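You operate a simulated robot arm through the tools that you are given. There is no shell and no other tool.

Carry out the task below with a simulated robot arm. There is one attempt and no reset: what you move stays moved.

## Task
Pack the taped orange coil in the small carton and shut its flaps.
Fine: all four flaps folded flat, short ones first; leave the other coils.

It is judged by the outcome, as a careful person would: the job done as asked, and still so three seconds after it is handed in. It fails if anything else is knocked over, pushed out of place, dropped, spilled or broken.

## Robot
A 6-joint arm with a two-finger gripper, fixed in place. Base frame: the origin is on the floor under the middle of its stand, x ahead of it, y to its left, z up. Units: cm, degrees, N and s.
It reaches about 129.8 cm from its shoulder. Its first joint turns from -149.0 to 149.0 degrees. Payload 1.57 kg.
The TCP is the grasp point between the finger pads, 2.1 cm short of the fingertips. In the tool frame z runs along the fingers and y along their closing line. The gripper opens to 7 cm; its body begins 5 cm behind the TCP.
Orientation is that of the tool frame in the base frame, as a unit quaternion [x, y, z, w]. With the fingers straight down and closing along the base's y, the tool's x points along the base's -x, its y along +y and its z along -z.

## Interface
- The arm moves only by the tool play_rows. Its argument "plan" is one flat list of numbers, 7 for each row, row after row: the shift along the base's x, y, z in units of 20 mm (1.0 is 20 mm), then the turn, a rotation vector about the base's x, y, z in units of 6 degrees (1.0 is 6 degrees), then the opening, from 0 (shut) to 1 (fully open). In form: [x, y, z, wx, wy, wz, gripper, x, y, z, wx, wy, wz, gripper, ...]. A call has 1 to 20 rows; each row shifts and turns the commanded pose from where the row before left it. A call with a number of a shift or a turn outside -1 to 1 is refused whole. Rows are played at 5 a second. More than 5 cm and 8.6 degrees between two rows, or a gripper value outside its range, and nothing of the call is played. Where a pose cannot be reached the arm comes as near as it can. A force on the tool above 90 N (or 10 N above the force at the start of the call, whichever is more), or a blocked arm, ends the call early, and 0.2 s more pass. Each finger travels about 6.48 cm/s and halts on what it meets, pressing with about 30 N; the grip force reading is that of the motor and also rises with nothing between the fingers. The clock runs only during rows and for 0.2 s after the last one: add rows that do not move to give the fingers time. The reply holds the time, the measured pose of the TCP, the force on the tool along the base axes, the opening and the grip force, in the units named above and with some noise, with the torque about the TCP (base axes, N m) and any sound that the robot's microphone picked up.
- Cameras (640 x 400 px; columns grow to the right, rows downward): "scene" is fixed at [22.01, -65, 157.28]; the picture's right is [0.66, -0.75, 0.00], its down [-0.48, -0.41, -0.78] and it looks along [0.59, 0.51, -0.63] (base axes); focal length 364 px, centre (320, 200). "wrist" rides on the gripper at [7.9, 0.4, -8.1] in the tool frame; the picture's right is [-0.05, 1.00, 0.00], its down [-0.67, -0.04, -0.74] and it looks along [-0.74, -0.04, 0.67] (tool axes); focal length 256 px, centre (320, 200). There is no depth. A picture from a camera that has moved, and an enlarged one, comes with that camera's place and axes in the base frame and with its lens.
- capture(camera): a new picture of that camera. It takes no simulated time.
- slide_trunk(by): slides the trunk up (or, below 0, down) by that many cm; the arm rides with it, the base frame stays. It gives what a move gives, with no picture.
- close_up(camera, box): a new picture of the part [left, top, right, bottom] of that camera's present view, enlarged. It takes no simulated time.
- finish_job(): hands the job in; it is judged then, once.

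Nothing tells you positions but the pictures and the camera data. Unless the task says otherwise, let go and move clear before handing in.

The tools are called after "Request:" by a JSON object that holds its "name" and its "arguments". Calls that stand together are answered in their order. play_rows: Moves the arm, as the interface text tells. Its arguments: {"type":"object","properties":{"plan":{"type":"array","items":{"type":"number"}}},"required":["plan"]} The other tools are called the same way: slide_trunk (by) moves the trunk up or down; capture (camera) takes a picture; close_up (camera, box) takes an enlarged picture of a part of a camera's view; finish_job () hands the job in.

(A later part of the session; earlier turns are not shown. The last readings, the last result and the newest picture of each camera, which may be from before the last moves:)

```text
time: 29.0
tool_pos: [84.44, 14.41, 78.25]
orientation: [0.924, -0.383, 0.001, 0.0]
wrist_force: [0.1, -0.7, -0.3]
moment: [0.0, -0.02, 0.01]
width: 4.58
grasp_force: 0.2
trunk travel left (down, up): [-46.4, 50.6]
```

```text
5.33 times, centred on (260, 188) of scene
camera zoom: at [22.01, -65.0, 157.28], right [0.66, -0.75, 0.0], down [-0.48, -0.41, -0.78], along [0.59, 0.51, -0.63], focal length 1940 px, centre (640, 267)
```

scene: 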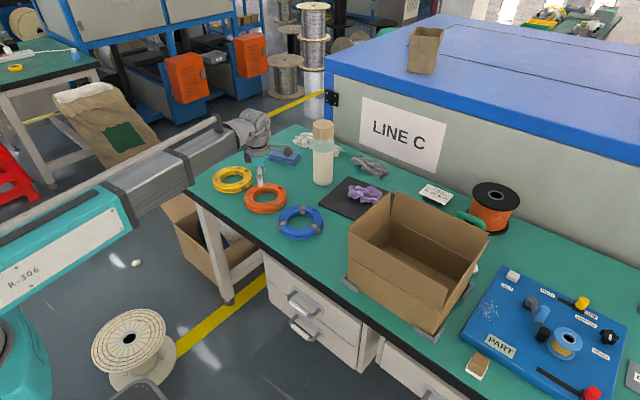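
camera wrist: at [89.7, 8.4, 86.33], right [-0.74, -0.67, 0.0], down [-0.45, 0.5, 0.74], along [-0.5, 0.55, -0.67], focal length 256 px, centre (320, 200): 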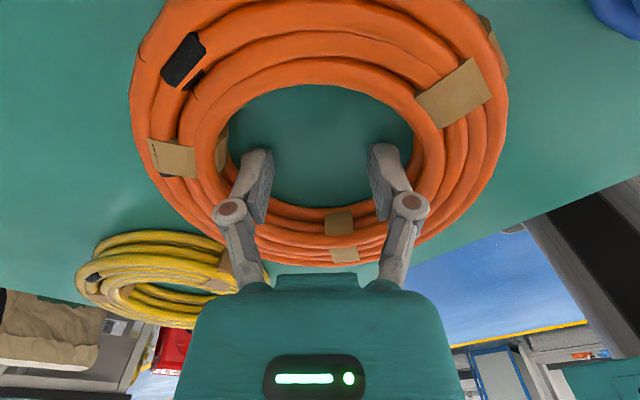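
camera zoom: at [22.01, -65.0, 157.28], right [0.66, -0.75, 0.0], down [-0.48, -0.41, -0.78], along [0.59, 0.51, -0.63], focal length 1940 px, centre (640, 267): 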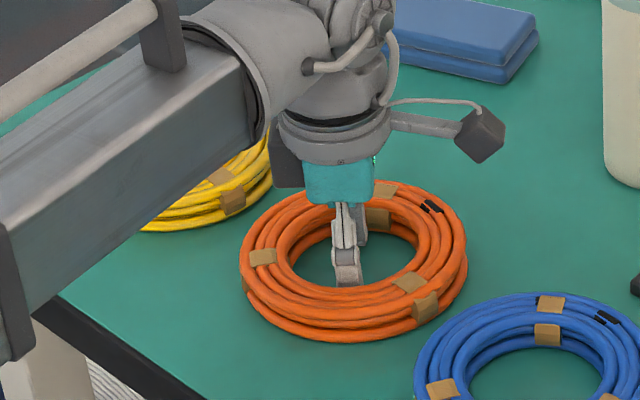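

Request:
{"name": "slide_trunk", "arguments": {"by": -0.4}}

Request:
{"name": "play_rows", "arguments": {"plan": [0, 0, 0, 0, 0, 0, 0.8, 0, 0, 0, 0, 0, 0, 1, 0, 0, 0, 0, 0, 0, 1, 0, 0, 0, 0, 0, 0, 1]}}

Request:
{"name": "capture", "arguments": {"camera": "wrist"}}

Request:
{"name": "close_up", "arguments": {"camera": "scene", "box": [210, 150, 310, 225]}}

```text
time: 29.5
tool_pos: [84.41, 14.32, 77.78]
orientation: [0.924, -0.383, 0.0, 0.0]
wrist_force: [0.2, 0.5, -1.1]
moment: [-0.01, 0.03, 0.0]
width: 4.56
grasp_force: 0.0
trunk travel left (down, up): [-46.0, 51.0]
```

```text
time: 30.5
tool_pos: [84.56, 14.49, 77.83]
orientation: [0.924, -0.382, 0.0, 0.0]
wrist_force: [-0.4, 1.0, -1.9]
moment: [-0.02, -0.01, -0.01]
width: 6.24
grasp_force: 0.1
trunk travel left (down, up): [-46.0, 51.0]
```

```text
taken
camera wrist: at [89.71, 8.41, 85.91], right [-0.74, -0.67, 0.0], down [-0.45, 0.5, 0.75], along [-0.5, 0.55, -0.67], focal length 256 px, centre (320, 200)
```

wrist: 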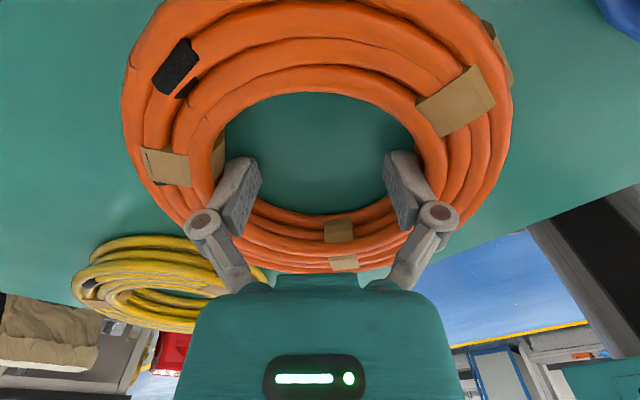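

```text
5.33 times, centred on (260, 188) of scene
camera zoom: at [22.01, -65.0, 157.28], right [0.66, -0.75, 0.0], down [-0.48, -0.41, -0.78], along [0.59, 0.51, -0.63], focal length 1940 px, centre (640, 267)
```

zoom: 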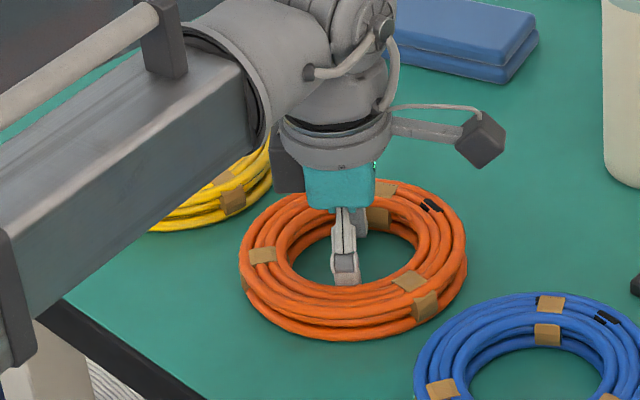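

The fingers stopped at 6.24 cm against the inside of the ring, so they're pressing outward. I'll lift slightly to test this hold.

Request:
{"name": "slide_trunk", "arguments": {"by": 1.5}}

Request:
{"name": "capture", "arguments": {"camera": "wrist"}}

Request:
{"name": "close_up", "arguments": {"camera": "scene", "box": [210, 150, 310, 225]}}

```text
time: 31.1
tool_pos: [84.33, 14.47, 79.47]
orientation: [0.924, -0.382, -0.001, 0.0]
wrist_force: [-0.1, 0.2, -1.1]
moment: [0.0, 0.02, 0.03]
width: 6.31
grasp_force: 0.2
trunk travel left (down, up): [-47.5, 49.5]
```

```text
taken
camera wrist: at [89.71, 8.41, 87.41], right [-0.74, -0.67, 0.0], down [-0.45, 0.5, 0.75], along [-0.5, 0.55, -0.67], focal length 256 px, centre (320, 200)
```

wrist: 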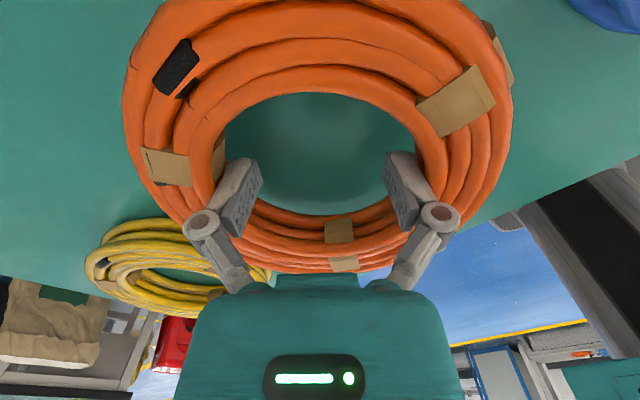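

```text
5.33 times, centred on (260, 188) of scene
camera zoom: at [22.01, -65.0, 157.28], right [0.66, -0.75, 0.0], down [-0.48, -0.41, -0.78], along [0.59, 0.51, -0.63], focal length 1940 px, centre (640, 267)
```

zoom: 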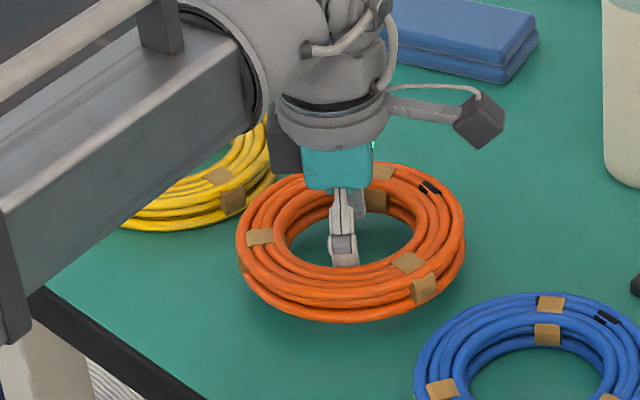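

The coil rises level with the gripper. I'll hold a moment to check it isn't creeping, then keep lifting.

Request:
{"name": "play_rows", "arguments": {"plan": [0, 0, 0, 0, 0, 0, 1, 0, 0, 0, 0, 0, 0, 1, 0, 0, 0, 0, 0, 0, 1, 0, 0, 0, 0, 0, 0, 1, 0, 0, 0, 0, 0, 0, 1]}}

Request:
{"name": "slide_trunk", "arguments": {"by": 4}}

Request:
{"name": "capture", "arguments": {"camera": "wrist"}}

Request:
{"name": "close_up", "arguments": {"camera": "scene", "box": [210, 130, 310, 205]}}

```text
time: 32.3
tool_pos: [84.51, 14.44, 79.34]
orientation: [0.924, -0.381, 0.0, -0.001]
wrist_force: [0.4, -0.5, -1.5]
moment: [0.02, -0.03, 0.0]
width: 6.4
grasp_force: 0.1
trunk travel left (down, up): [-47.5, 49.5]
```

```text
time: 33.2
tool_pos: [84.52, 14.48, 83.25]
orientation: [0.924, -0.382, 0.0, 0.0]
wrist_force: [-0.1, 0.0, -1.2]
moment: [0.01, 0.02, 0.0]
width: 6.42
grasp_force: 0.1
trunk travel left (down, up): [-51.5, 45.5]
```

```text
taken
camera wrist: at [89.72, 8.41, 91.41], right [-0.74, -0.67, 0.0], down [-0.45, 0.5, 0.75], along [-0.5, 0.55, -0.67], focal length 256 px, centre (320, 200)
```

wrist: 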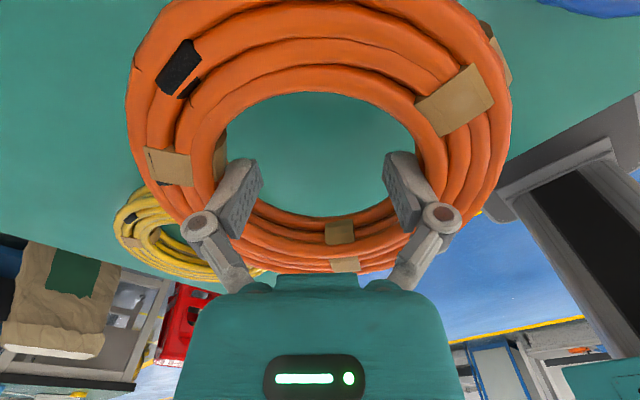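

```text
5.33 times, centred on (260, 168) of scene
camera zoom: at [22.01, -65.0, 157.28], right [0.66, -0.75, 0.0], down [-0.48, -0.41, -0.78], along [0.59, 0.51, -0.63], focal length 1940 px, centre (640, 373)
```

zoom: 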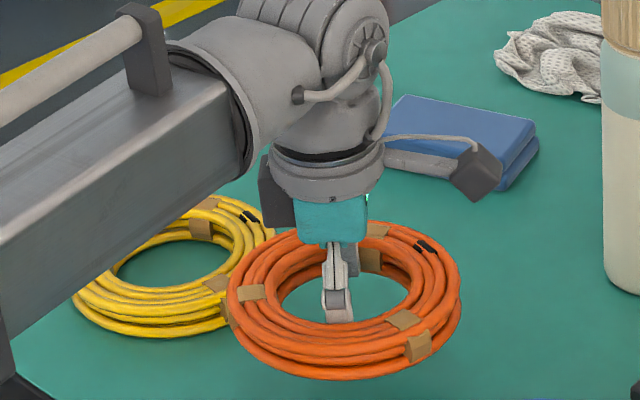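

The coil is held level and light (about 1.2 N). I'll raise it well clear of the carton flaps (tops near z 95.5) before travelling.

Request:
{"name": "slide_trunk", "arguments": {"by": 18}}

Request:
{"name": "capture", "arguments": {"camera": "wrist"}}

Request:
{"name": "capture", "arguments": {"camera": "scene"}}

```text
time: 35.2
tool_pos: [84.45, 14.46, 101.32]
orientation: [0.924, -0.383, 0.0, 0.0]
wrist_force: [-0.3, -0.1, -1.9]
moment: [-0.04, 0.01, 0.0]
width: 6.47
grasp_force: 0.0
trunk travel left (down, up): [-69.5, 27.5]
```

```text
taken
camera wrist: at [89.72, 8.41, 109.4], right [-0.74, -0.67, 0.0], down [-0.45, 0.5, 0.75], along [-0.5, 0.55, -0.67], focal length 256 px, centre (320, 200)
```

wrist: 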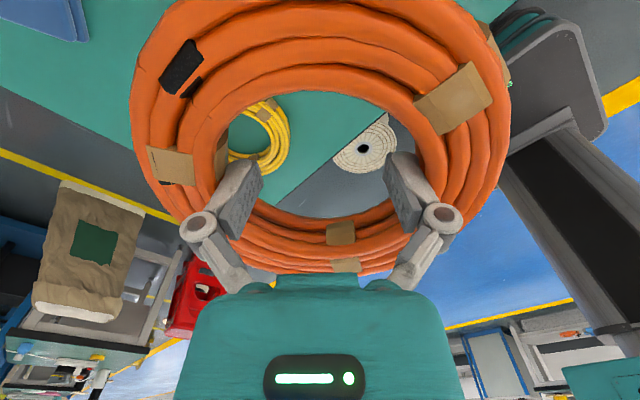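

```text
taken
```

scene: 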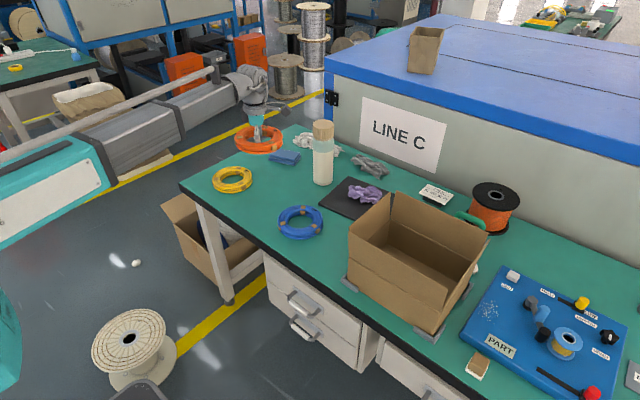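

Request:
{"name": "play_rows", "arguments": {"plan": [0, -0.3, 0, 0, 0, 0, 1, 0.05, -0.6, 0, 0, 0, 0, 1, 0.05, -0.9, 0, 0, 0, 0, 1, 0.05, -1, 0, 0, 0, 0, 1, 0.05, -1, 0, 0, 0, 0, 1, 0.05, -1, 0, 0, 0, 0, 1, 0.05, -1, 0, 0, 0, 0, 1, 0.05, -1, 0, 0, 0, 0, 1, 0.05, -1, 0, 0, 0, 0, 1, 0.05, -1, 0, 0, 0, 0, 1, 0.05, -1, 0, 0, 0, 0, 1, 0.05, -1, 0, 0, 0, 0, 1, 0.05, -1, 0, 0, 0, 0, 1, 0.05, -1, 0, 0, 0, 0, 1, 0.05, -1, 0, 0, 0, 0, 1, 0.05, -1, 0, 0, 0, 0, 1, 0, -0.6, 0, 0, 0, 0, 1, 0, -0.3, 0, 0, 0, 0, 1]}}

Request:
{"name": "capture", "arguments": {"camera": "wrist"}}

Request:
{"name": "capture", "arguments": {"camera": "scene"}}

```text
time: 39.0
tool_pos: [86.04, -17.01, 101.27]
orientation: [0.924, -0.382, -0.001, 0.0]
wrist_force: [-0.6, 0.3, -1.5]
moment: [-0.01, -0.01, 0.0]
width: 6.56
grasp_force: 0.2
trunk travel left (down, up): [-69.5, 27.5]
```

```text
taken
camera wrist: at [91.21, -23.02, 109.41], right [-0.74, -0.67, 0.0], down [-0.45, 0.5, 0.75], along [-0.5, 0.55, -0.67], focal length 256 px, centre (320, 200)
```

wrist: 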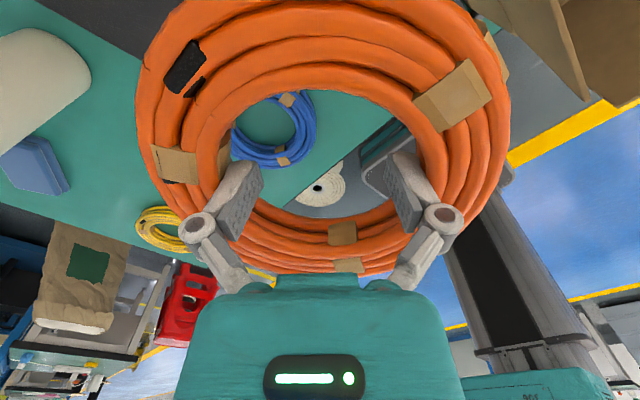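

```text
taken
```

scene: 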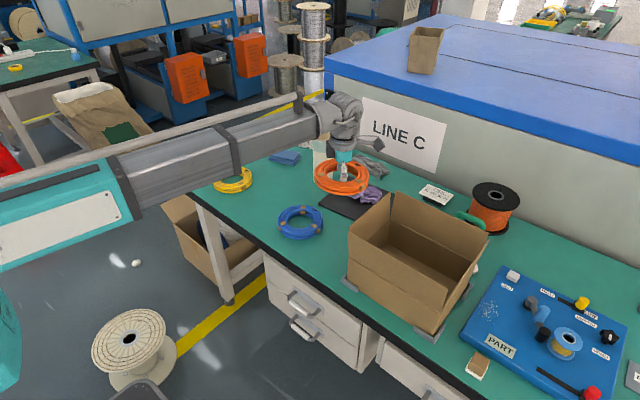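

Request:
{"name": "play_rows", "arguments": {"plan": [0, -0.3, 0, 0, 0, 0, 1, 0, -0.6, 0, 0, 0, 0, 1, 0, -0.9, 0, 0, 0, 0, 1, 0, -1, 0, 0, 0, 0, 1, 0, -1, 0, 0, 0, 0, 1, 0, -1, 0, 0, 0, 0, 1, 0, -1, 0, 0, 0, 0, 1, 0, -1, 0, 0, 0, 0, 1, 0, -1, 0, 0, 0, 0, 1, 0, -1, 0, 0, 0, 0, 1, 0, -1, 0, 0, 0, 0, 1, 0, -1, 0, 0, 0, 0, 1, 0, -0.8, 0, 0, 0, 0, 1, 0, -0.55, 0, 0, 0, 0, 1]}}

Request:
{"name": "capture", "arguments": {"camera": "wrist"}}

Request:
{"name": "capture", "arguments": {"camera": "scene"}}

Request:
{"name": "close_up", "arguments": {"camera": "scene", "box": [320, 100, 500, 345]}}

```text
time: 42.0
tool_pos: [85.94, -41.33, 101.34]
orientation: [0.924, -0.382, 0.0, 0.0]
wrist_force: [-0.2, 1.3, -0.7]
moment: [0.0, -0.02, 0.03]
width: 6.58
grasp_force: 0.0
trunk travel left (down, up): [-69.5, 27.5]
```

```text
taken
camera wrist: at [91.19, -47.34, 109.41], right [-0.74, -0.67, 0.0], down [-0.45, 0.5, 0.75], along [-0.5, 0.55, -0.67], focal length 256 px, centre (320, 200)
```

wrist: 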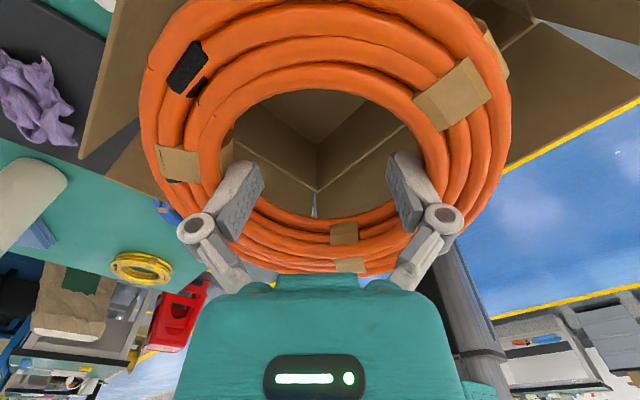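

```text
taken
```

scene: 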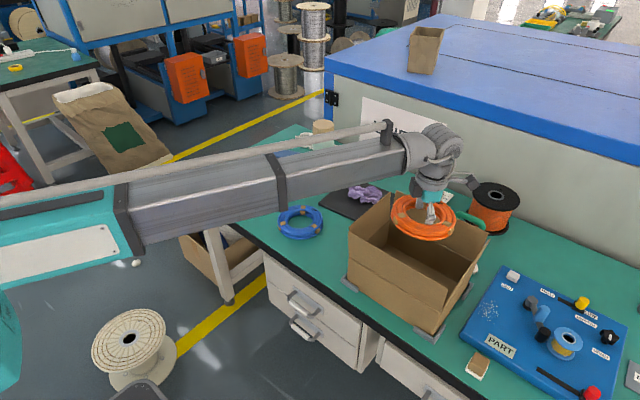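

```text
1.63 times, centred on (410, 222) of scene
camera zoom: at [22.01, -65.0, 157.28], right [0.66, -0.75, 0.0], down [-0.48, -0.41, -0.78], along [0.59, 0.51, -0.63], focal length 594 px, centre (173, 163)
```

zoom: 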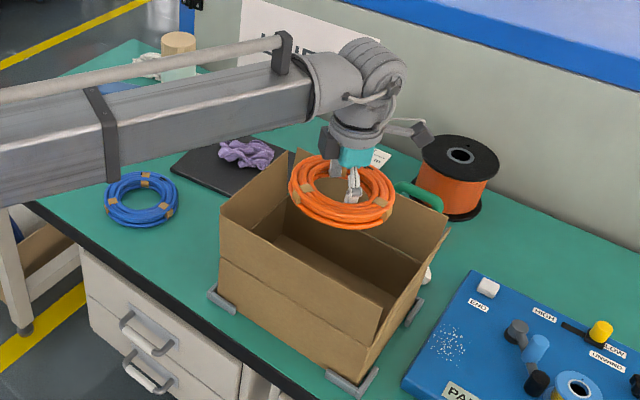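

The coil is over the carton and the carton's interior corner is visible through the hole (front wall x ≈ 75.4, rear ≈ 94.5, y from -54.5 to -28.8). I'll shift 1 cm to centre it and lower part way, watching the forearm against the front flap.

Request:
{"name": "play_rows", "arguments": {"plan": [-0.25, 0, 0, 0, 0, 0, 1, -0.25, -0.1, 0, 0, 0, 0, 1]}}

Request:
{"name": "slide_trunk", "arguments": {"by": -9}}

Request:
{"name": "capture", "arguments": {"camera": "wrist"}}

Request:
{"name": "close_up", "arguments": {"camera": "scene", "box": [320, 120, 500, 345]}}

```text
time: 42.6
tool_pos: [84.94, -41.49, 101.38]
orientation: [0.924, -0.383, 0.0, 0.0]
wrist_force: [-0.5, 0.0, -1.1]
moment: [-0.03, -0.04, 0.02]
width: 6.58
grasp_force: 0.0
trunk travel left (down, up): [-69.5, 27.5]
```

```text
time: 43.8
tool_pos: [84.89, -41.44, 92.39]
orientation: [0.924, -0.383, -0.001, 0.0]
wrist_force: [0.0, -0.3, -1.3]
moment: [-0.02, -0.07, -0.01]
width: 6.6
grasp_force: 0.1
trunk travel left (down, up): [-60.5, 36.5]
```

```text
taken
camera wrist: at [90.21, -47.51, 100.42], right [-0.74, -0.67, 0.0], down [-0.45, 0.5, 0.75], along [-0.5, 0.55, -0.67], focal length 256 px, centre (320, 200)
```

wrist: 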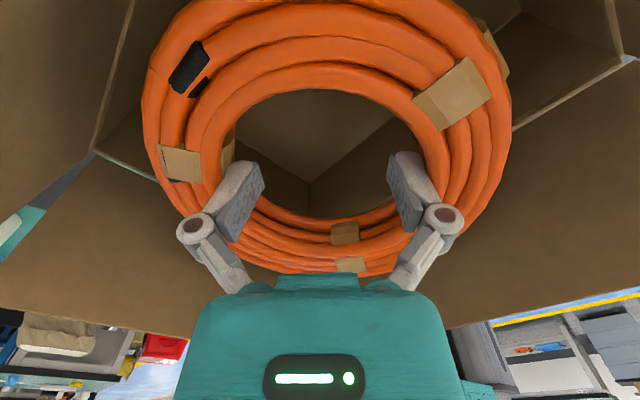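

```text
1.78 times, centred on (410, 232) of scene
camera zoom: at [22.01, -65.0, 157.28], right [0.66, -0.75, 0.0], down [-0.48, -0.41, -0.78], along [0.59, 0.51, -0.63], focal length 647 px, centre (160, 142)
```

zoom: 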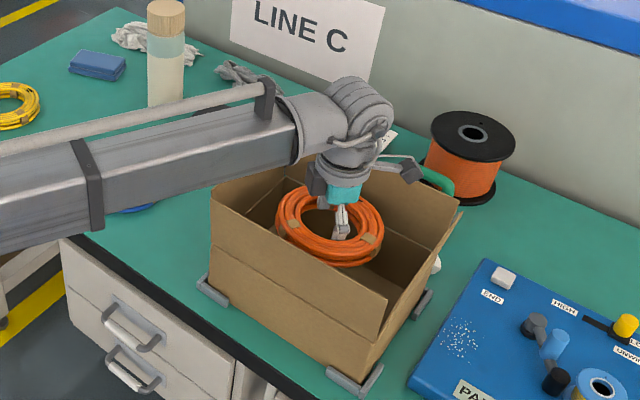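

Request:
{"name": "slide_trunk", "arguments": {"by": -6}}

Request:
{"name": "capture", "arguments": {"camera": "wrist"}}

Request:
{"name": "close_up", "arguments": {"camera": "scene", "box": [320, 150, 500, 345]}}

```text
time: 44.8
tool_pos: [84.95, -41.58, 86.42]
orientation: [0.924, -0.383, -0.001, 0.0]
wrist_force: [-0.8, 0.5, -1.1]
moment: [0.03, -0.02, -0.03]
width: 6.6
grasp_force: 0.1
trunk travel left (down, up): [-54.5, 42.5]
```

```text
taken
camera wrist: at [90.21, -47.51, 94.42], right [-0.74, -0.67, 0.0], down [-0.45, 0.5, 0.75], along [-0.5, 0.55, -0.67], focal length 256 px, centre (320, 200)
```

wrist: 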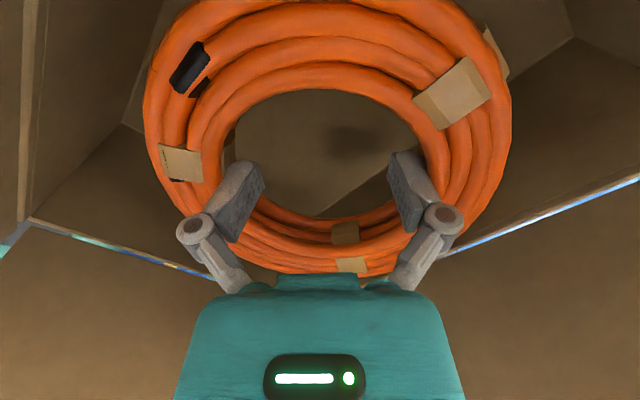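

```text
2.05 times, centred on (410, 248) of scene
camera zoom: at [22.01, -65.0, 157.28], right [0.66, -0.75, 0.0], down [-0.48, -0.41, -0.78], along [0.59, 0.51, -0.63], focal length 746 px, centre (135, 103)
```

zoom: 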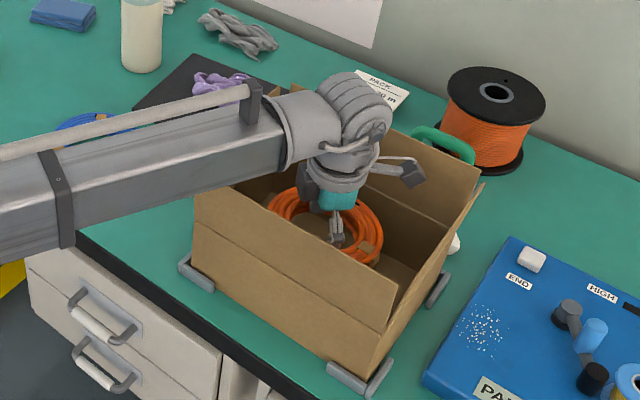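

Request:
{"name": "slide_trunk", "arguments": {"by": -4}}

Request:
{"name": "capture", "arguments": {"camera": "wrist"}}

Request:
{"name": "close_up", "arguments": {"camera": "scene", "box": [330, 170, 450, 270]}}

```text
time: 45.6
tool_pos: [84.99, -41.55, 82.34]
orientation: [0.924, -0.382, 0.0, 0.0]
wrist_force: [0.3, -0.5, -1.9]
moment: [-0.01, 0.0, -0.03]
width: 6.58
grasp_force: 0.0
trunk travel left (down, up): [-50.5, 46.5]
```

```text
taken
camera wrist: at [90.21, -47.51, 90.41], right [-0.74, -0.67, 0.0], down [-0.45, 0.5, 0.75], along [-0.5, 0.55, -0.67], focal length 256 px, centre (320, 200)
```

wrist: 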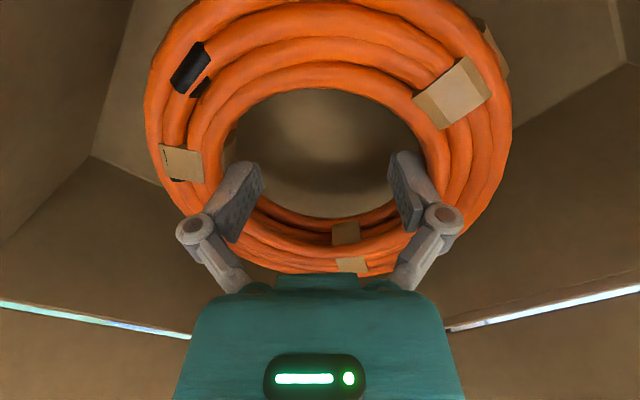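

```text
4.00 times, centred on (390, 220) of scene
camera zoom: at [22.01, -65.0, 157.28], right [0.66, -0.75, 0.0], down [-0.48, -0.41, -0.78], along [0.59, 0.51, -0.63], focal length 1455 px, centre (40, 120)
```

zoom: 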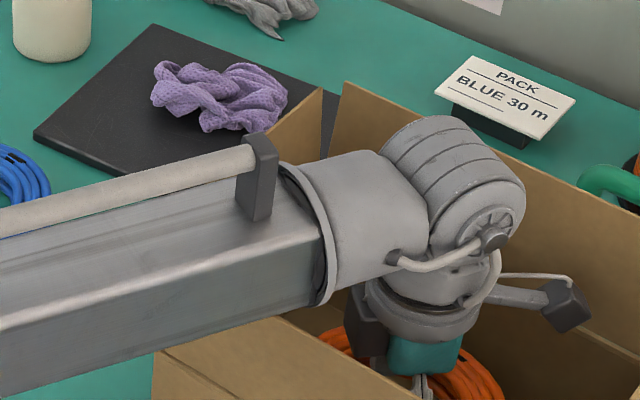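

Request:
{"name": "slide_trunk", "arguments": {"by": -1.5}}

Request:
{"name": "capture", "arguments": {"camera": "wrist"}}

Request:
{"name": "capture", "arguments": {"camera": "scene"}}

```text
time: 46.3
tool_pos: [84.93, -41.44, 80.84]
orientation: [0.924, -0.382, 0.0, 0.001]
wrist_force: [0.4, -0.5, -2.5]
moment: [0.02, 0.0, 0.01]
width: 6.6
grasp_force: 0.1
trunk travel left (down, up): [-49.0, 48.0]
```

```text
taken
camera wrist: at [90.21, -47.51, 88.91], right [-0.74, -0.67, 0.0], down [-0.45, 0.5, 0.75], along [-0.5, 0.55, -0.67], focal length 256 px, centre (320, 200)
```

wrist: 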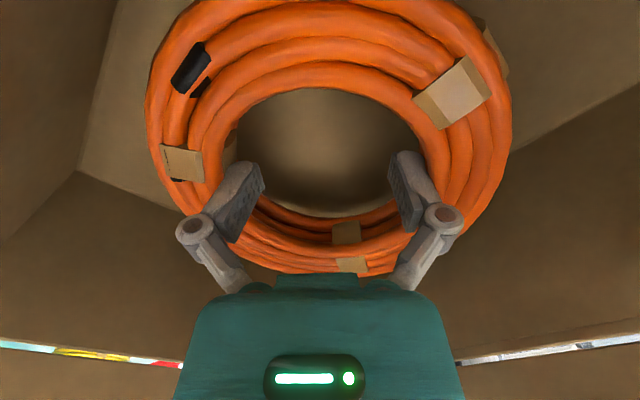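

```text
taken
```

scene: 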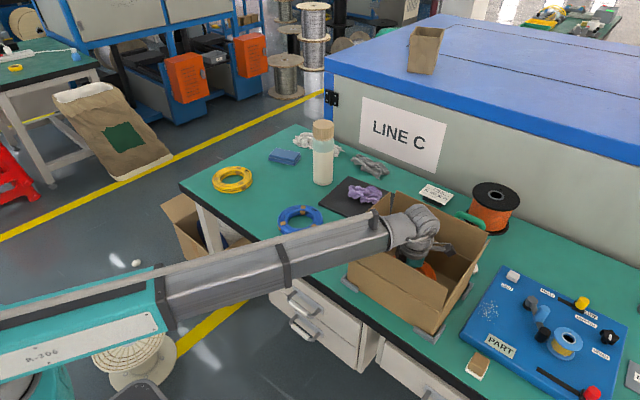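

Request:
{"name": "slide_trunk", "arguments": {"by": -1}}

Request:
{"name": "close_up", "arguments": {"camera": "scene", "box": [330, 180, 480, 330]}}

Request:
{"name": "capture", "arguments": {"camera": "wrist"}}

```text
time: 46.9
tool_pos: [84.53, -41.36, 80.42]
orientation: [0.924, -0.382, 0.002, -0.001]
wrist_force: [-0.2, -1.0, -1.2]
moment: [-0.02, 0.0, 0.03]
width: 6.6
grasp_force: 0.0
trunk travel left (down, up): [-48.0, 49.0]
```

```text
2.67 times, centred on (405, 255) of scene
camera zoom: at [22.01, -65.0, 157.28], right [0.66, -0.75, 0.0], down [-0.48, -0.41, -0.78], along [0.59, 0.51, -0.63], focal length 970 px, centre (93, 53)
```

zoom: 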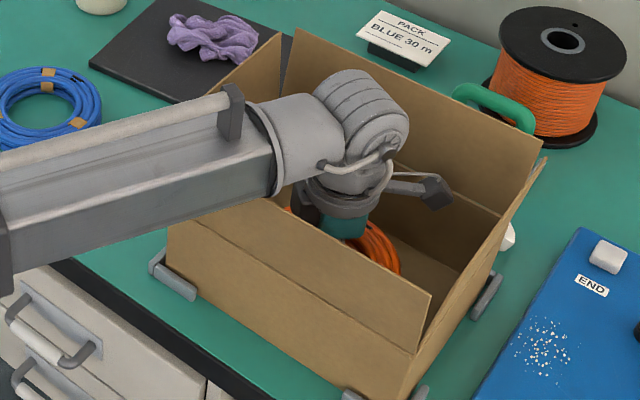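

```text
taken
camera wrist: at [89.68, -47.49, 88.6], right [-0.74, -0.67, 0.0], down [-0.45, 0.5, 0.74], along [-0.49, 0.55, -0.67], focal length 256 px, centre (320, 200)
```

wrist: 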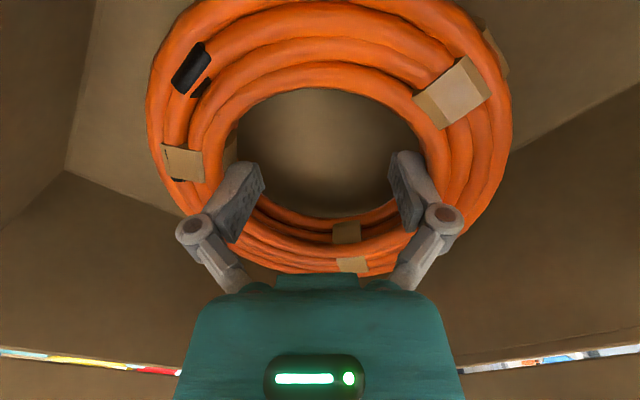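

The forearm has just touched the front flap's top edge (TCP held up about 0.6 cm), with the coil about 2 cm above the carton floor. I'll back off slightly to relieve that and then release so the coil settles flat on the floor.

Request:
{"name": "slide_trunk", "arguments": {"by": 0.8}}

Request:
{"name": "play_rows", "arguments": {"plan": [0, 0, 0, 0, 0, 0, 0.4, 0, 0, 0, 0, 0, 0, 0.3, 0, 0, 0, 0, 0, 0, 0.3, 0, 0, 0, 0, 0, 0, 0.3]}}

Request:
{"name": "capture", "arguments": {"camera": "wrist"}}

Request:
{"name": "close_up", "arguments": {"camera": "scene", "box": [330, 180, 480, 330]}}

```text
time: 47.4
tool_pos: [84.97, -41.44, 80.52]
orientation: [0.924, -0.382, -0.001, 0.0]
wrist_force: [-1.0, -0.6, -0.7]
moment: [0.03, -0.03, -0.02]
width: 6.62
grasp_force: 0.2
trunk travel left (down, up): [-48.8, 48.2]
```

```text
time: 48.4
tool_pos: [85.01, -41.43, 80.71]
orientation: [0.924, -0.382, 0.0, 0.0]
wrist_force: [-0.2, -0.1, -0.7]
moment: [0.0, -0.02, 0.0]
width: 2.1
grasp_force: 0.1
trunk travel left (down, up): [-48.8, 48.2]
```

```text
taken
camera wrist: at [90.2, -47.51, 88.72], right [-0.74, -0.67, 0.0], down [-0.45, 0.5, 0.74], along [-0.5, 0.55, -0.67], focal length 256 px, centre (320, 200)
```

wrist: 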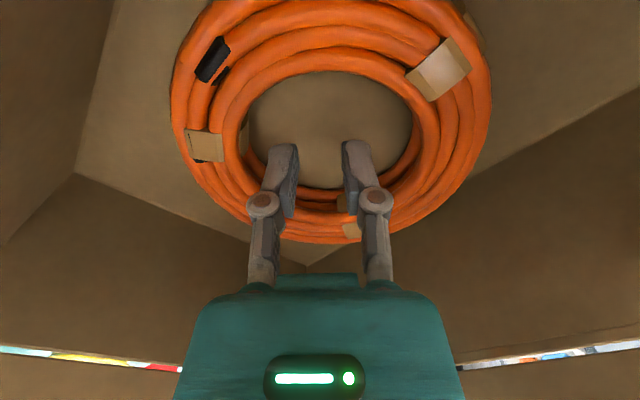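

```text
2.67 times, centred on (405, 255) of scene
camera zoom: at [22.01, -65.0, 157.28], right [0.66, -0.75, 0.0], down [-0.48, -0.41, -0.78], along [0.59, 0.51, -0.63], focal length 970 px, centre (93, 53)
```

zoom: 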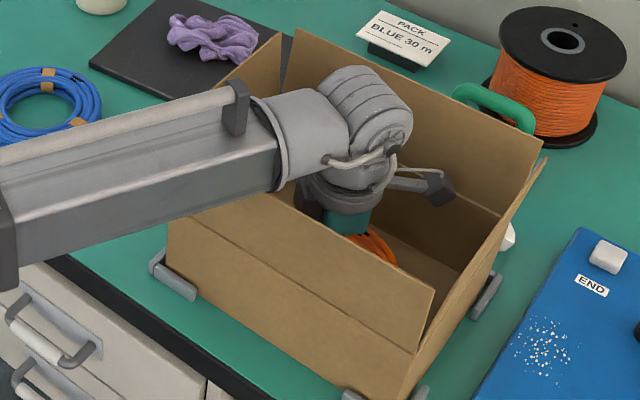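

The coil is lying flat on the carton floor. I'll close the fingers and rise straight out.

Request:
{"name": "slide_trunk", "arguments": {"by": 24}}

Request:
{"name": "play_rows", "arguments": {"plan": [0, 0, 0, 0, 0, 0, 0, 0, 0, 0, 0, 0, 0, 0]}}

Request:
{"name": "capture", "arguments": {"camera": "wrist"}}

Request:
{"name": "capture", "arguments": {"camera": "scene"}}

Request:
{"name": "close_up", "arguments": {"camera": "scene", "box": [330, 170, 500, 340]}}

```text
time: 50.9
tool_pos: [85.02, -41.47, 104.58]
orientation: [0.924, -0.382, 0.0, 0.0]
wrist_force: [-0.1, 0.1, 0.1]
moment: [0.01, 0.01, 0.01]
width: 2.1
grasp_force: 0.0
trunk travel left (down, up): [-72.8, 24.2]
```

```text
time: 51.5
tool_pos: [84.89, -41.39, 104.66]
orientation: [0.924, -0.382, 0.0, 0.0]
wrist_force: [-0.5, -0.4, 0.7]
moment: [0.04, -0.01, 0.03]
width: 0.0
grasp_force: 28.3
trunk travel left (down, up): [-72.8, 24.2]
```

```text
taken
camera wrist: at [90.21, -47.5, 112.72], right [-0.74, -0.67, 0.0], down [-0.45, 0.5, 0.74], along [-0.5, 0.55, -0.67], focal length 256 px, centre (320, 200)
```

wrist: 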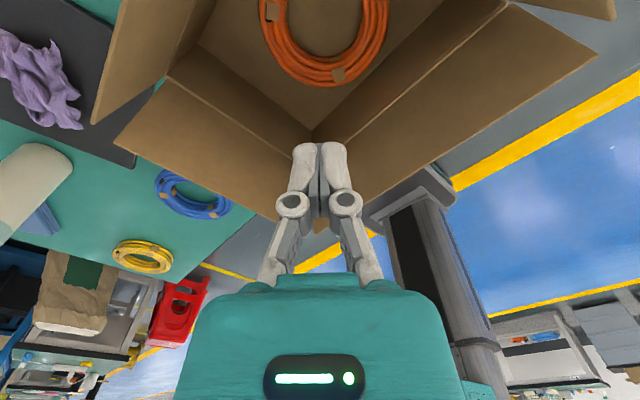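

```text
taken
```

scene: 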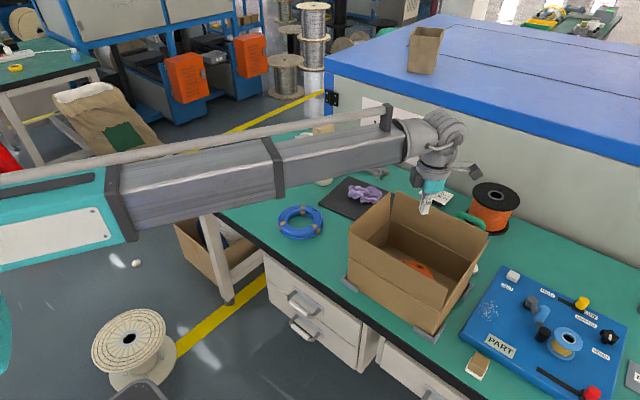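

```text
2.35 times, centred on (415, 255) of scene
camera zoom: at [22.01, -65.0, 157.28], right [0.66, -0.75, 0.0], down [-0.48, -0.41, -0.78], along [0.59, 0.51, -0.63], focal length 856 px, centre (96, 71)
```

zoom: 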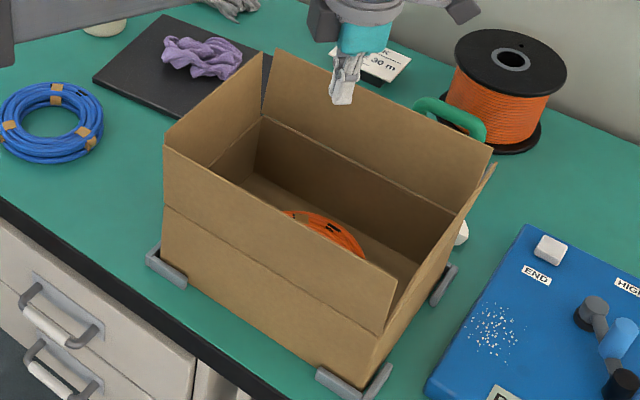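

The coil is packed. Next are the flaps (fold lines near z 85.5, tops near 95.5, all leaning slightly out). I'll bring the closed fingers outside the +y short flap, turning so the camera faces -y.

Request:
{"name": "play_rows", "arguments": {"plan": [0, 0.973, 0, 0, 0, -0.6818, 0, 0, 0.973, 0, 0, 0, -0.6818, 0, 0, 0.973, 0, 0, 0, -0.6818, 0, 0, 0.973, 0, 0, 0, -0.6818, 0, 0, 0.973, 0, 0, 0, -0.6818, 0, 0, 0.973, 0, 0, 0, -0.6818, 0, 0, 0.973, 0, 0, 0, -0.6818, 0, 0, 0.973, 0, 0, 0, -0.6818, 0, 0, 0.973, 0, 0, 0, -0.6818, 0, 0, 0.973, 0, 0, 0, -0.6818, 0, 0, 0.973, 0, 0, 0, -0.6818, 0]}}

Request:
{"name": "slide_trunk", "arguments": {"by": -10}}

Request:
{"name": "capture", "arguments": {"camera": "scene"}}

Request:
{"name": "close_up", "arguments": {"camera": "scene", "box": [330, 150, 500, 340]}}

Request:
{"name": "capture", "arguments": {"camera": "wrist"}}

```text
time: 53.9
tool_pos: [84.86, -20.03, 104.69]
orientation: [-0.707, 0.707, 0.001, 0.0]
wrist_force: [-0.3, -0.3, -0.3]
moment: [0.01, -0.01, -0.01]
width: 0.01
grasp_force: 29.0
trunk travel left (down, up): [-72.8, 24.2]
```

```text
time: 55.2
tool_pos: [84.9, -20.08, 94.7]
orientation: [0.708, -0.706, 0.0, 0.0]
wrist_force: [-0.2, 0.0, 1.1]
moment: [0.0, -0.01, 0.0]
width: 0.0
grasp_force: 28.6
trunk travel left (down, up): [-62.8, 34.2]
```

```text
taken
```

scene: 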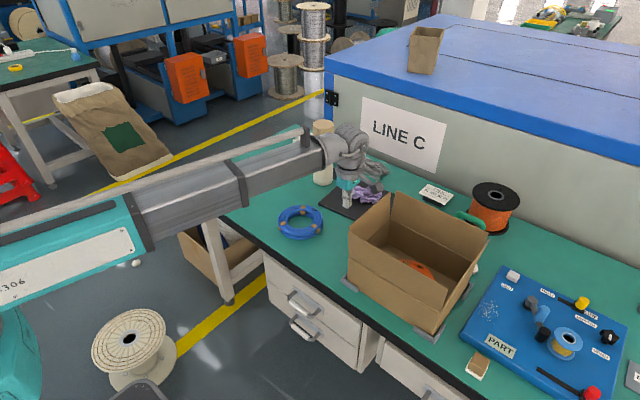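

```text
2.11 times, centred on (415, 245) of scene
camera zoom: at [22.01, -65.0, 157.28], right [0.66, -0.75, 0.0], down [-0.48, -0.41, -0.78], along [0.59, 0.51, -0.63], focal length 766 px, centre (120, 105)
```

zoom: 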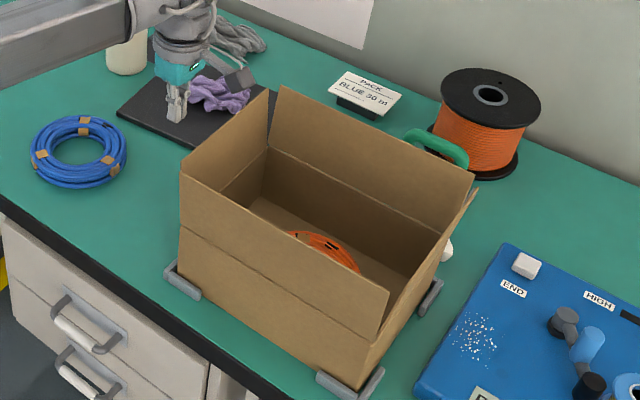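

```text
taken
camera wrist: at [84.42, -28.16, 102.73], right [-1.0, 0.05, 0.0], down [0.03, 0.67, 0.74], along [0.04, 0.74, -0.67], focal length 256 px, centre (320, 200)
```

wrist: 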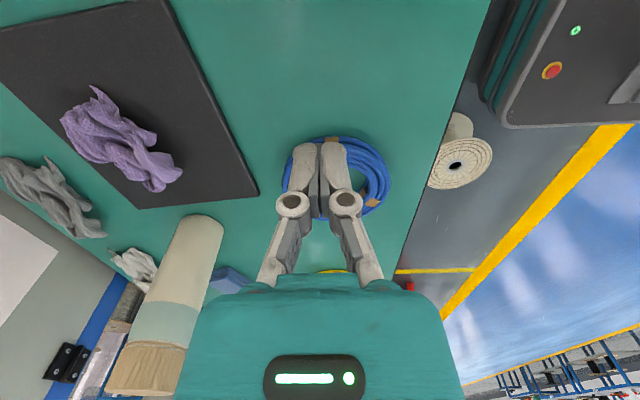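

Request:
{"name": "slide_trunk", "arguments": {"by": -1.6}}

Request:
{"name": "play_rows", "arguments": {"plan": [0, -1, 0, 0, 0, 0, 0, 0, -1, 0, 0, 0, 0, 0, 0, -1, 0, 0, 0, 0, 0, 0, -0.5, 0, 0, 0, 0, 0, 0, -0.5, 0, 0, 0, 0, 0]}}

Request:
{"name": "close_up", "arguments": {"camera": "scene", "box": [330, 150, 500, 340]}}

Request:
{"name": "capture", "arguments": {"camera": "wrist"}}

```text
time: 55.9
tool_pos: [84.96, -20.07, 92.89]
orientation: [0.708, -0.706, 0.0, -0.001]
wrist_force: [-0.1, -0.2, -0.1]
moment: [-0.02, 0.03, 0.02]
width: 0.0
grasp_force: 28.8
trunk travel left (down, up): [-61.2, 35.8]
```

```text
time: 57.1
tool_pos: [84.85, -28.06, 93.1]
orientation: [0.708, -0.707, 0.0, 0.001]
wrist_force: [-0.1, 0.2, 0.2]
moment: [-0.02, 0.01, -0.01]
width: 0.0
grasp_force: 28.3
trunk travel left (down, up): [-61.2, 35.8]
```

```text
2.11 times, centred on (415, 245) of scene
camera zoom: at [22.01, -65.0, 157.28], right [0.66, -0.75, 0.0], down [-0.48, -0.41, -0.78], along [0.59, 0.51, -0.63], focal length 766 px, centre (120, 105)
```

zoom: 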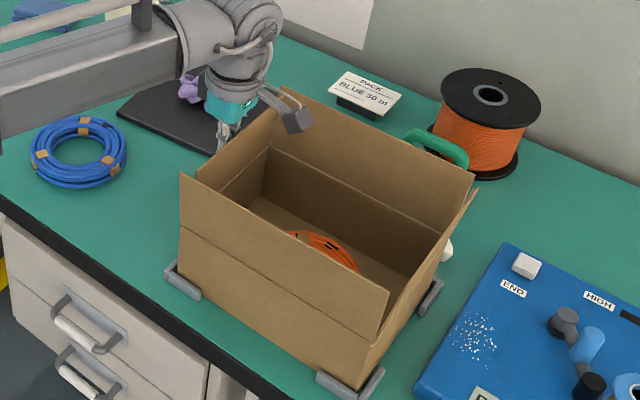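

```text
taken
camera wrist: at [84.38, -36.18, 101.13], right [-1.0, 0.05, 0.0], down [0.04, 0.67, 0.74], along [0.04, 0.74, -0.67], focal length 256 px, centre (320, 200)
```

wrist: 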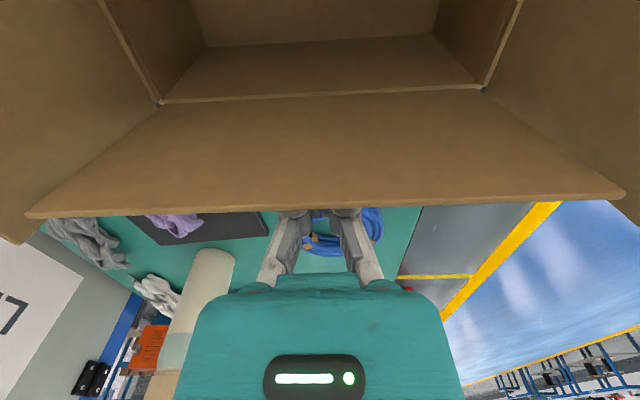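

The flap moves easily with almost no force. Continuing to push it inward.

Request:
{"name": "play_rows", "arguments": {"plan": [0, -0.5, 0, 0, 0, 0, 0, 0, -0.5, 0, 0, 0, 0, 0, 0, -0.5, 0, 0, 0, 0, 0, 0, -0.5, 0, 0, 0, 0, 0, 0, -0.5, 0, 0, 0, 0, 0]}}

Request:
{"name": "close_up", "arguments": {"camera": "scene", "box": [330, 150, 500, 340]}}

Request:
{"name": "capture", "arguments": {"camera": "wrist"}}

```text
time: 58.3
tool_pos: [84.94, -33.23, 93.1]
orientation: [0.708, -0.707, 0.0, 0.0]
wrist_force: [0.6, -0.4, 0.1]
moment: [-0.02, 0.0, 0.05]
width: 0.0
grasp_force: 28.6
trunk travel left (down, up): [-61.2, 35.8]
```

```text
2.11 times, centred on (415, 245) of scene
camera zoom: at [22.01, -65.0, 157.28], right [0.66, -0.75, 0.0], down [-0.48, -0.41, -0.78], along [0.59, 0.51, -0.63], focal length 766 px, centre (120, 105)
```

zoom: 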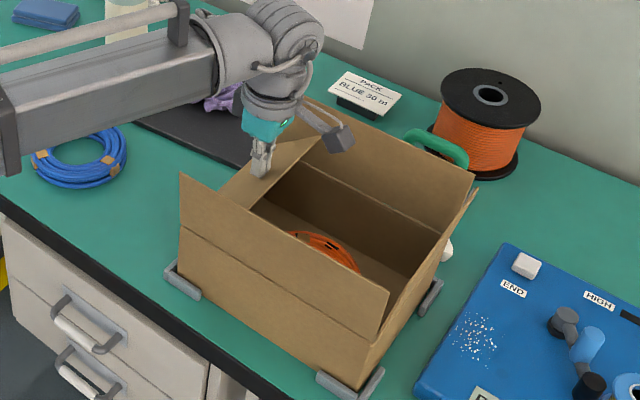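

```text
taken
camera wrist: at [84.44, -41.21, 101.13], right [-1.0, 0.05, 0.0], down [0.03, 0.67, 0.74], along [0.04, 0.74, -0.67], focal length 256 px, centre (320, 200)
```

wrist: 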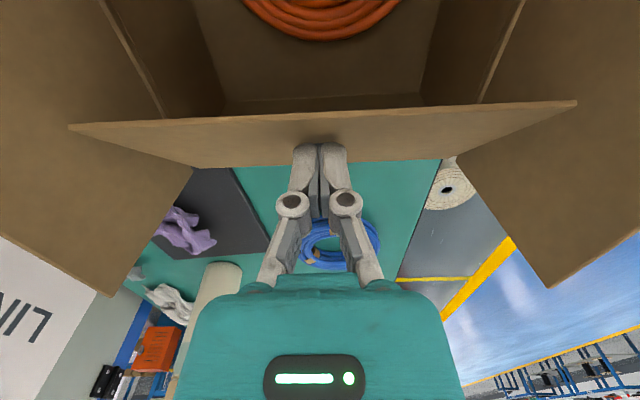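

Request:
{"name": "slide_trunk", "arguments": {"by": -2.5}}

Request:
{"name": "slide_trunk", "arguments": {"by": -1.5}}

Request:
{"name": "capture", "arguments": {"camera": "wrist"}}

Request:
{"name": "close_up", "arguments": {"camera": "scene", "box": [330, 150, 500, 340]}}

```text
time: 59.0
tool_pos: [84.98, -33.28, 90.51]
orientation: [0.708, -0.706, -0.001, 0.0]
wrist_force: [1.1, -1.0, 0.1]
moment: [0.04, 0.02, 0.01]
width: 0.0
grasp_force: 29.1
trunk travel left (down, up): [-58.7, 38.3]
```

```text
time: 59.6
tool_pos: [85.02, -33.08, 89.01]
orientation: [0.708, -0.706, 0.0, 0.001]
wrist_force: [0.2, -0.5, 0.1]
moment: [0.01, 0.01, 0.04]
width: 0.02
grasp_force: 28.5
trunk travel left (down, up): [-57.2, 39.8]
```

```text
taken
camera wrist: at [84.41, -41.21, 97.13], right [-1.0, 0.05, 0.0], down [0.03, 0.67, 0.74], along [0.04, 0.74, -0.67], focal length 256 px, centre (320, 200)
```

wrist: 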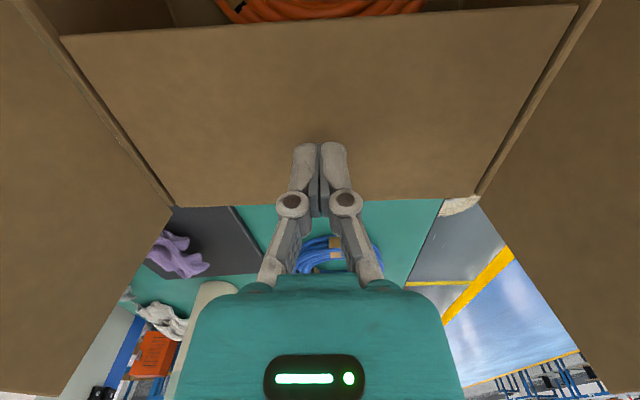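

```text
2.11 times, centred on (415, 245) of scene
camera zoom: at [22.01, -65.0, 157.28], right [0.66, -0.75, 0.0], down [-0.48, -0.41, -0.78], along [0.59, 0.51, -0.63], focal length 766 px, centre (120, 105)
```

zoom: 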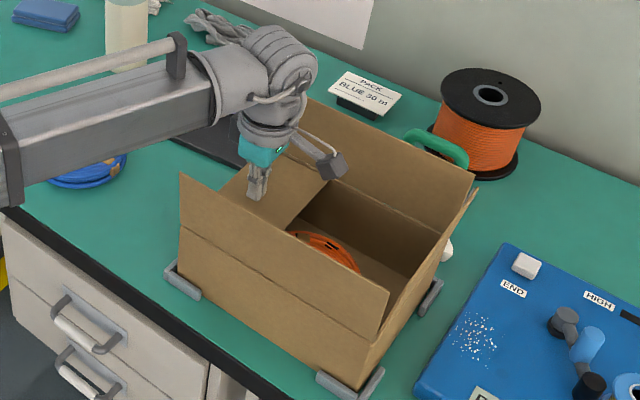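

Request:
{"name": "slide_trunk", "arguments": {"by": -0.8}}

Request:
{"name": "slide_trunk", "arguments": {"by": -0.5}}

Request:
{"name": "capture", "arguments": {"camera": "wrist"}}

Request:
{"name": "close_up", "arguments": {"camera": "scene", "box": [340, 170, 480, 310]}}

```text
time: 60.2
tool_pos: [84.87, -33.19, 88.32]
orientation: [0.708, -0.707, 0.0, -0.001]
wrist_force: [3.2, -1.6, 14.1]
moment: [-0.06, -0.08, 0.01]
width: 0.6
grasp_force: 28.6
trunk travel left (down, up): [-56.4, 40.6]
```

```text
time: 60.7
tool_pos: [84.96, -33.2, 88.24]
orientation: [0.708, -0.706, 0.005, -0.003]
wrist_force: [28.6, -9.3, 76.6]
moment: [-0.13, -0.49, 0.02]
width: 0.6
grasp_force: 29.1
trunk travel left (down, up): [-55.9, 41.1]
```

```text
taken
camera wrist: at [84.28, -41.16, 96.39], right [-1.0, 0.05, -0.01], down [0.03, 0.67, 0.74], along [0.05, 0.74, -0.67], focal length 256 px, centre (320, 200)
```

wrist: 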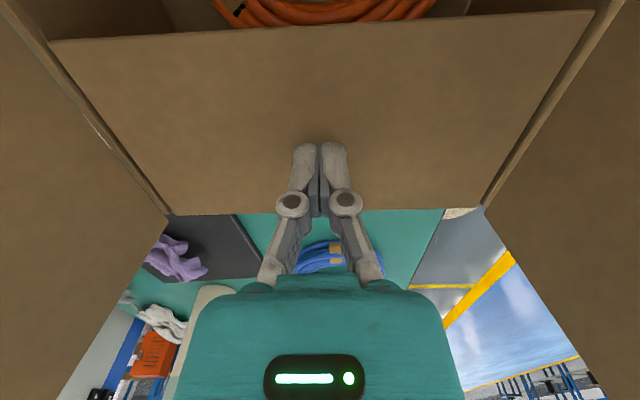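

```text
2.86 times, centred on (410, 240) of scene
camera zoom: at [22.01, -65.0, 157.28], right [0.66, -0.75, 0.0], down [-0.48, -0.41, -0.78], along [0.59, 0.51, -0.63], focal length 1039 px, centre (63, 86)
```

zoom: 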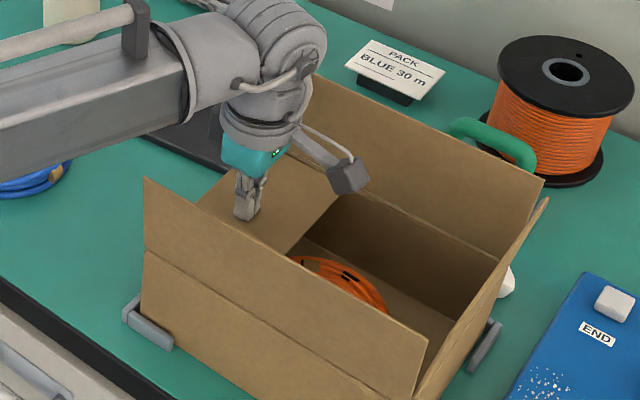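

The flap has reached its flat stop (contact near TCP 88.3). I'll back off and see whether it stays down.

Request:
{"name": "slide_trunk", "arguments": {"by": 1.5}}

Request:
{"name": "slide_trunk", "arguments": {"by": 4}}

Request:
{"name": "capture", "arguments": {"camera": "wrist"}}

Request:
{"name": "close_up", "arguments": {"camera": "scene", "box": [340, 170, 480, 310]}}

```text
time: 61.4
tool_pos: [84.93, -33.15, 89.21]
orientation: [0.708, -0.707, -0.001, 0.001]
wrist_force: [0.1, 0.2, 0.0]
moment: [-0.03, -0.03, 0.02]
width: 0.0
grasp_force: 28.9
trunk travel left (down, up): [-57.4, 39.6]
```

```text
time: 62.2
tool_pos: [84.88, -33.15, 93.17]
orientation: [0.708, -0.706, 0.001, 0.0]
wrist_force: [-0.8, -0.4, -0.1]
moment: [-0.03, -0.02, -0.02]
width: 0.0
grasp_force: 28.3
trunk travel left (down, up): [-61.4, 35.6]
```

```text
taken
camera wrist: at [84.43, -41.22, 101.32], right [-1.0, 0.05, 0.0], down [0.04, 0.67, 0.74], along [0.04, 0.74, -0.67], focal length 256 px, centre (320, 200)
```

wrist: 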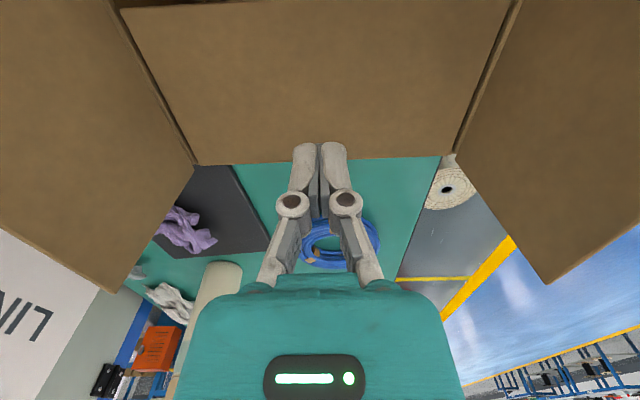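

```text
2.86 times, centred on (410, 240) of scene
camera zoom: at [22.01, -65.0, 157.28], right [0.66, -0.75, 0.0], down [-0.48, -0.41, -0.78], along [0.59, 0.51, -0.63], focal length 1039 px, centre (63, 86)
```

zoom: 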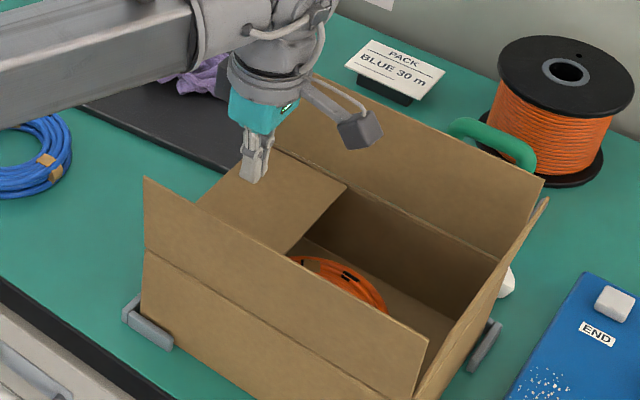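

The +y short flap stays flat. Next is the -y short flap: I'll rise, go over it to the outside and repeat the push from that side.

Request:
{"name": "slide_trunk", "arguments": {"by": 9}}

Request:
{"name": "play_rows", "arguments": {"plan": [0, -1, 0, 0, 0, 0, 0, 0, -1, 0, 0, 0, 0, 0, 0, -1, 0, 0, 0, 0, 0, 0, -1, 0, 0, 0, 0, 0, 0, -1, 0, 0, 0, 0, 0, 0, -1, 0, 0, 0, 0, 0, 0, -1, 0, 0, 0, 0, 0, 0, -1, 0, 0, 0, 0, 0, 0, -1, 0, 0, 0, 0, 0, 0, -1, 0, 0, 0, 0, 0, 0, -1, 0, 0, 0, 0, 0, 0, -1, 0, 0, 0, 0, 0, 0, -1, 0, 0, 0, 0, 0, 0, -1, 0, 0, 0, 0, 0, 0, -1, 0, 0, 0, 0, 0]}}

Request:
{"name": "capture", "arguments": {"camera": "wrist"}}

Request:
{"name": "capture", "arguments": {"camera": "scene"}}

```text
time: 63.4
tool_pos: [84.9, -33.17, 102.38]
orientation: [0.708, -0.706, -0.001, 0.0]
wrist_force: [0.7, -0.3, -0.7]
moment: [0.0, -0.02, -0.04]
width: 0.01
grasp_force: 28.2
trunk travel left (down, up): [-70.4, 26.6]
```

```text
time: 66.6
tool_pos: [84.89, -63.22, 102.26]
orientation: [0.708, -0.707, 0.0, 0.0]
wrist_force: [0.0, -0.4, 0.4]
moment: [-0.01, 0.03, -0.01]
width: 0.0
grasp_force: 28.6
trunk travel left (down, up): [-70.4, 26.6]
```

```text
taken
camera wrist: at [84.47, -71.21, 110.31], right [-1.0, 0.05, 0.0], down [0.03, 0.67, 0.74], along [0.04, 0.74, -0.67], focal length 256 px, centre (320, 200)
```

wrist: 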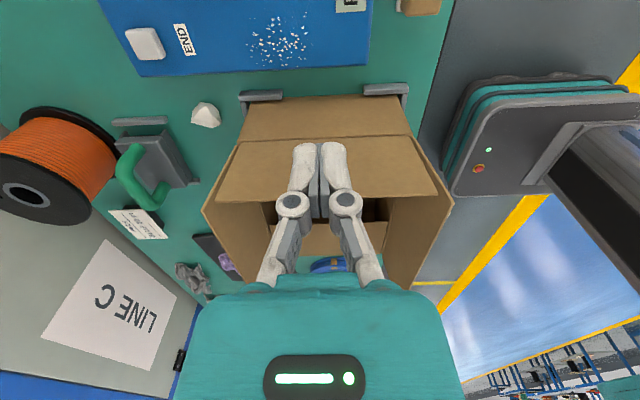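

```text
taken
```

scene: 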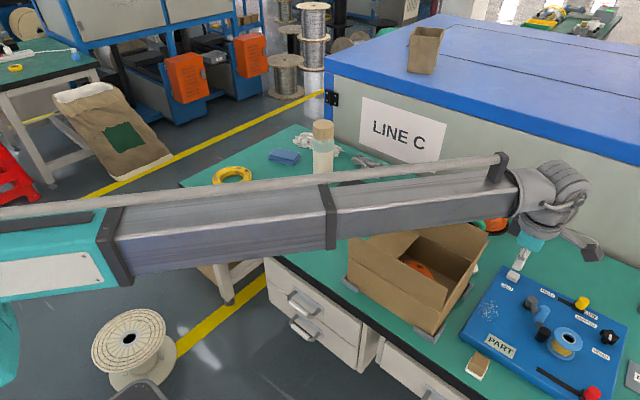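

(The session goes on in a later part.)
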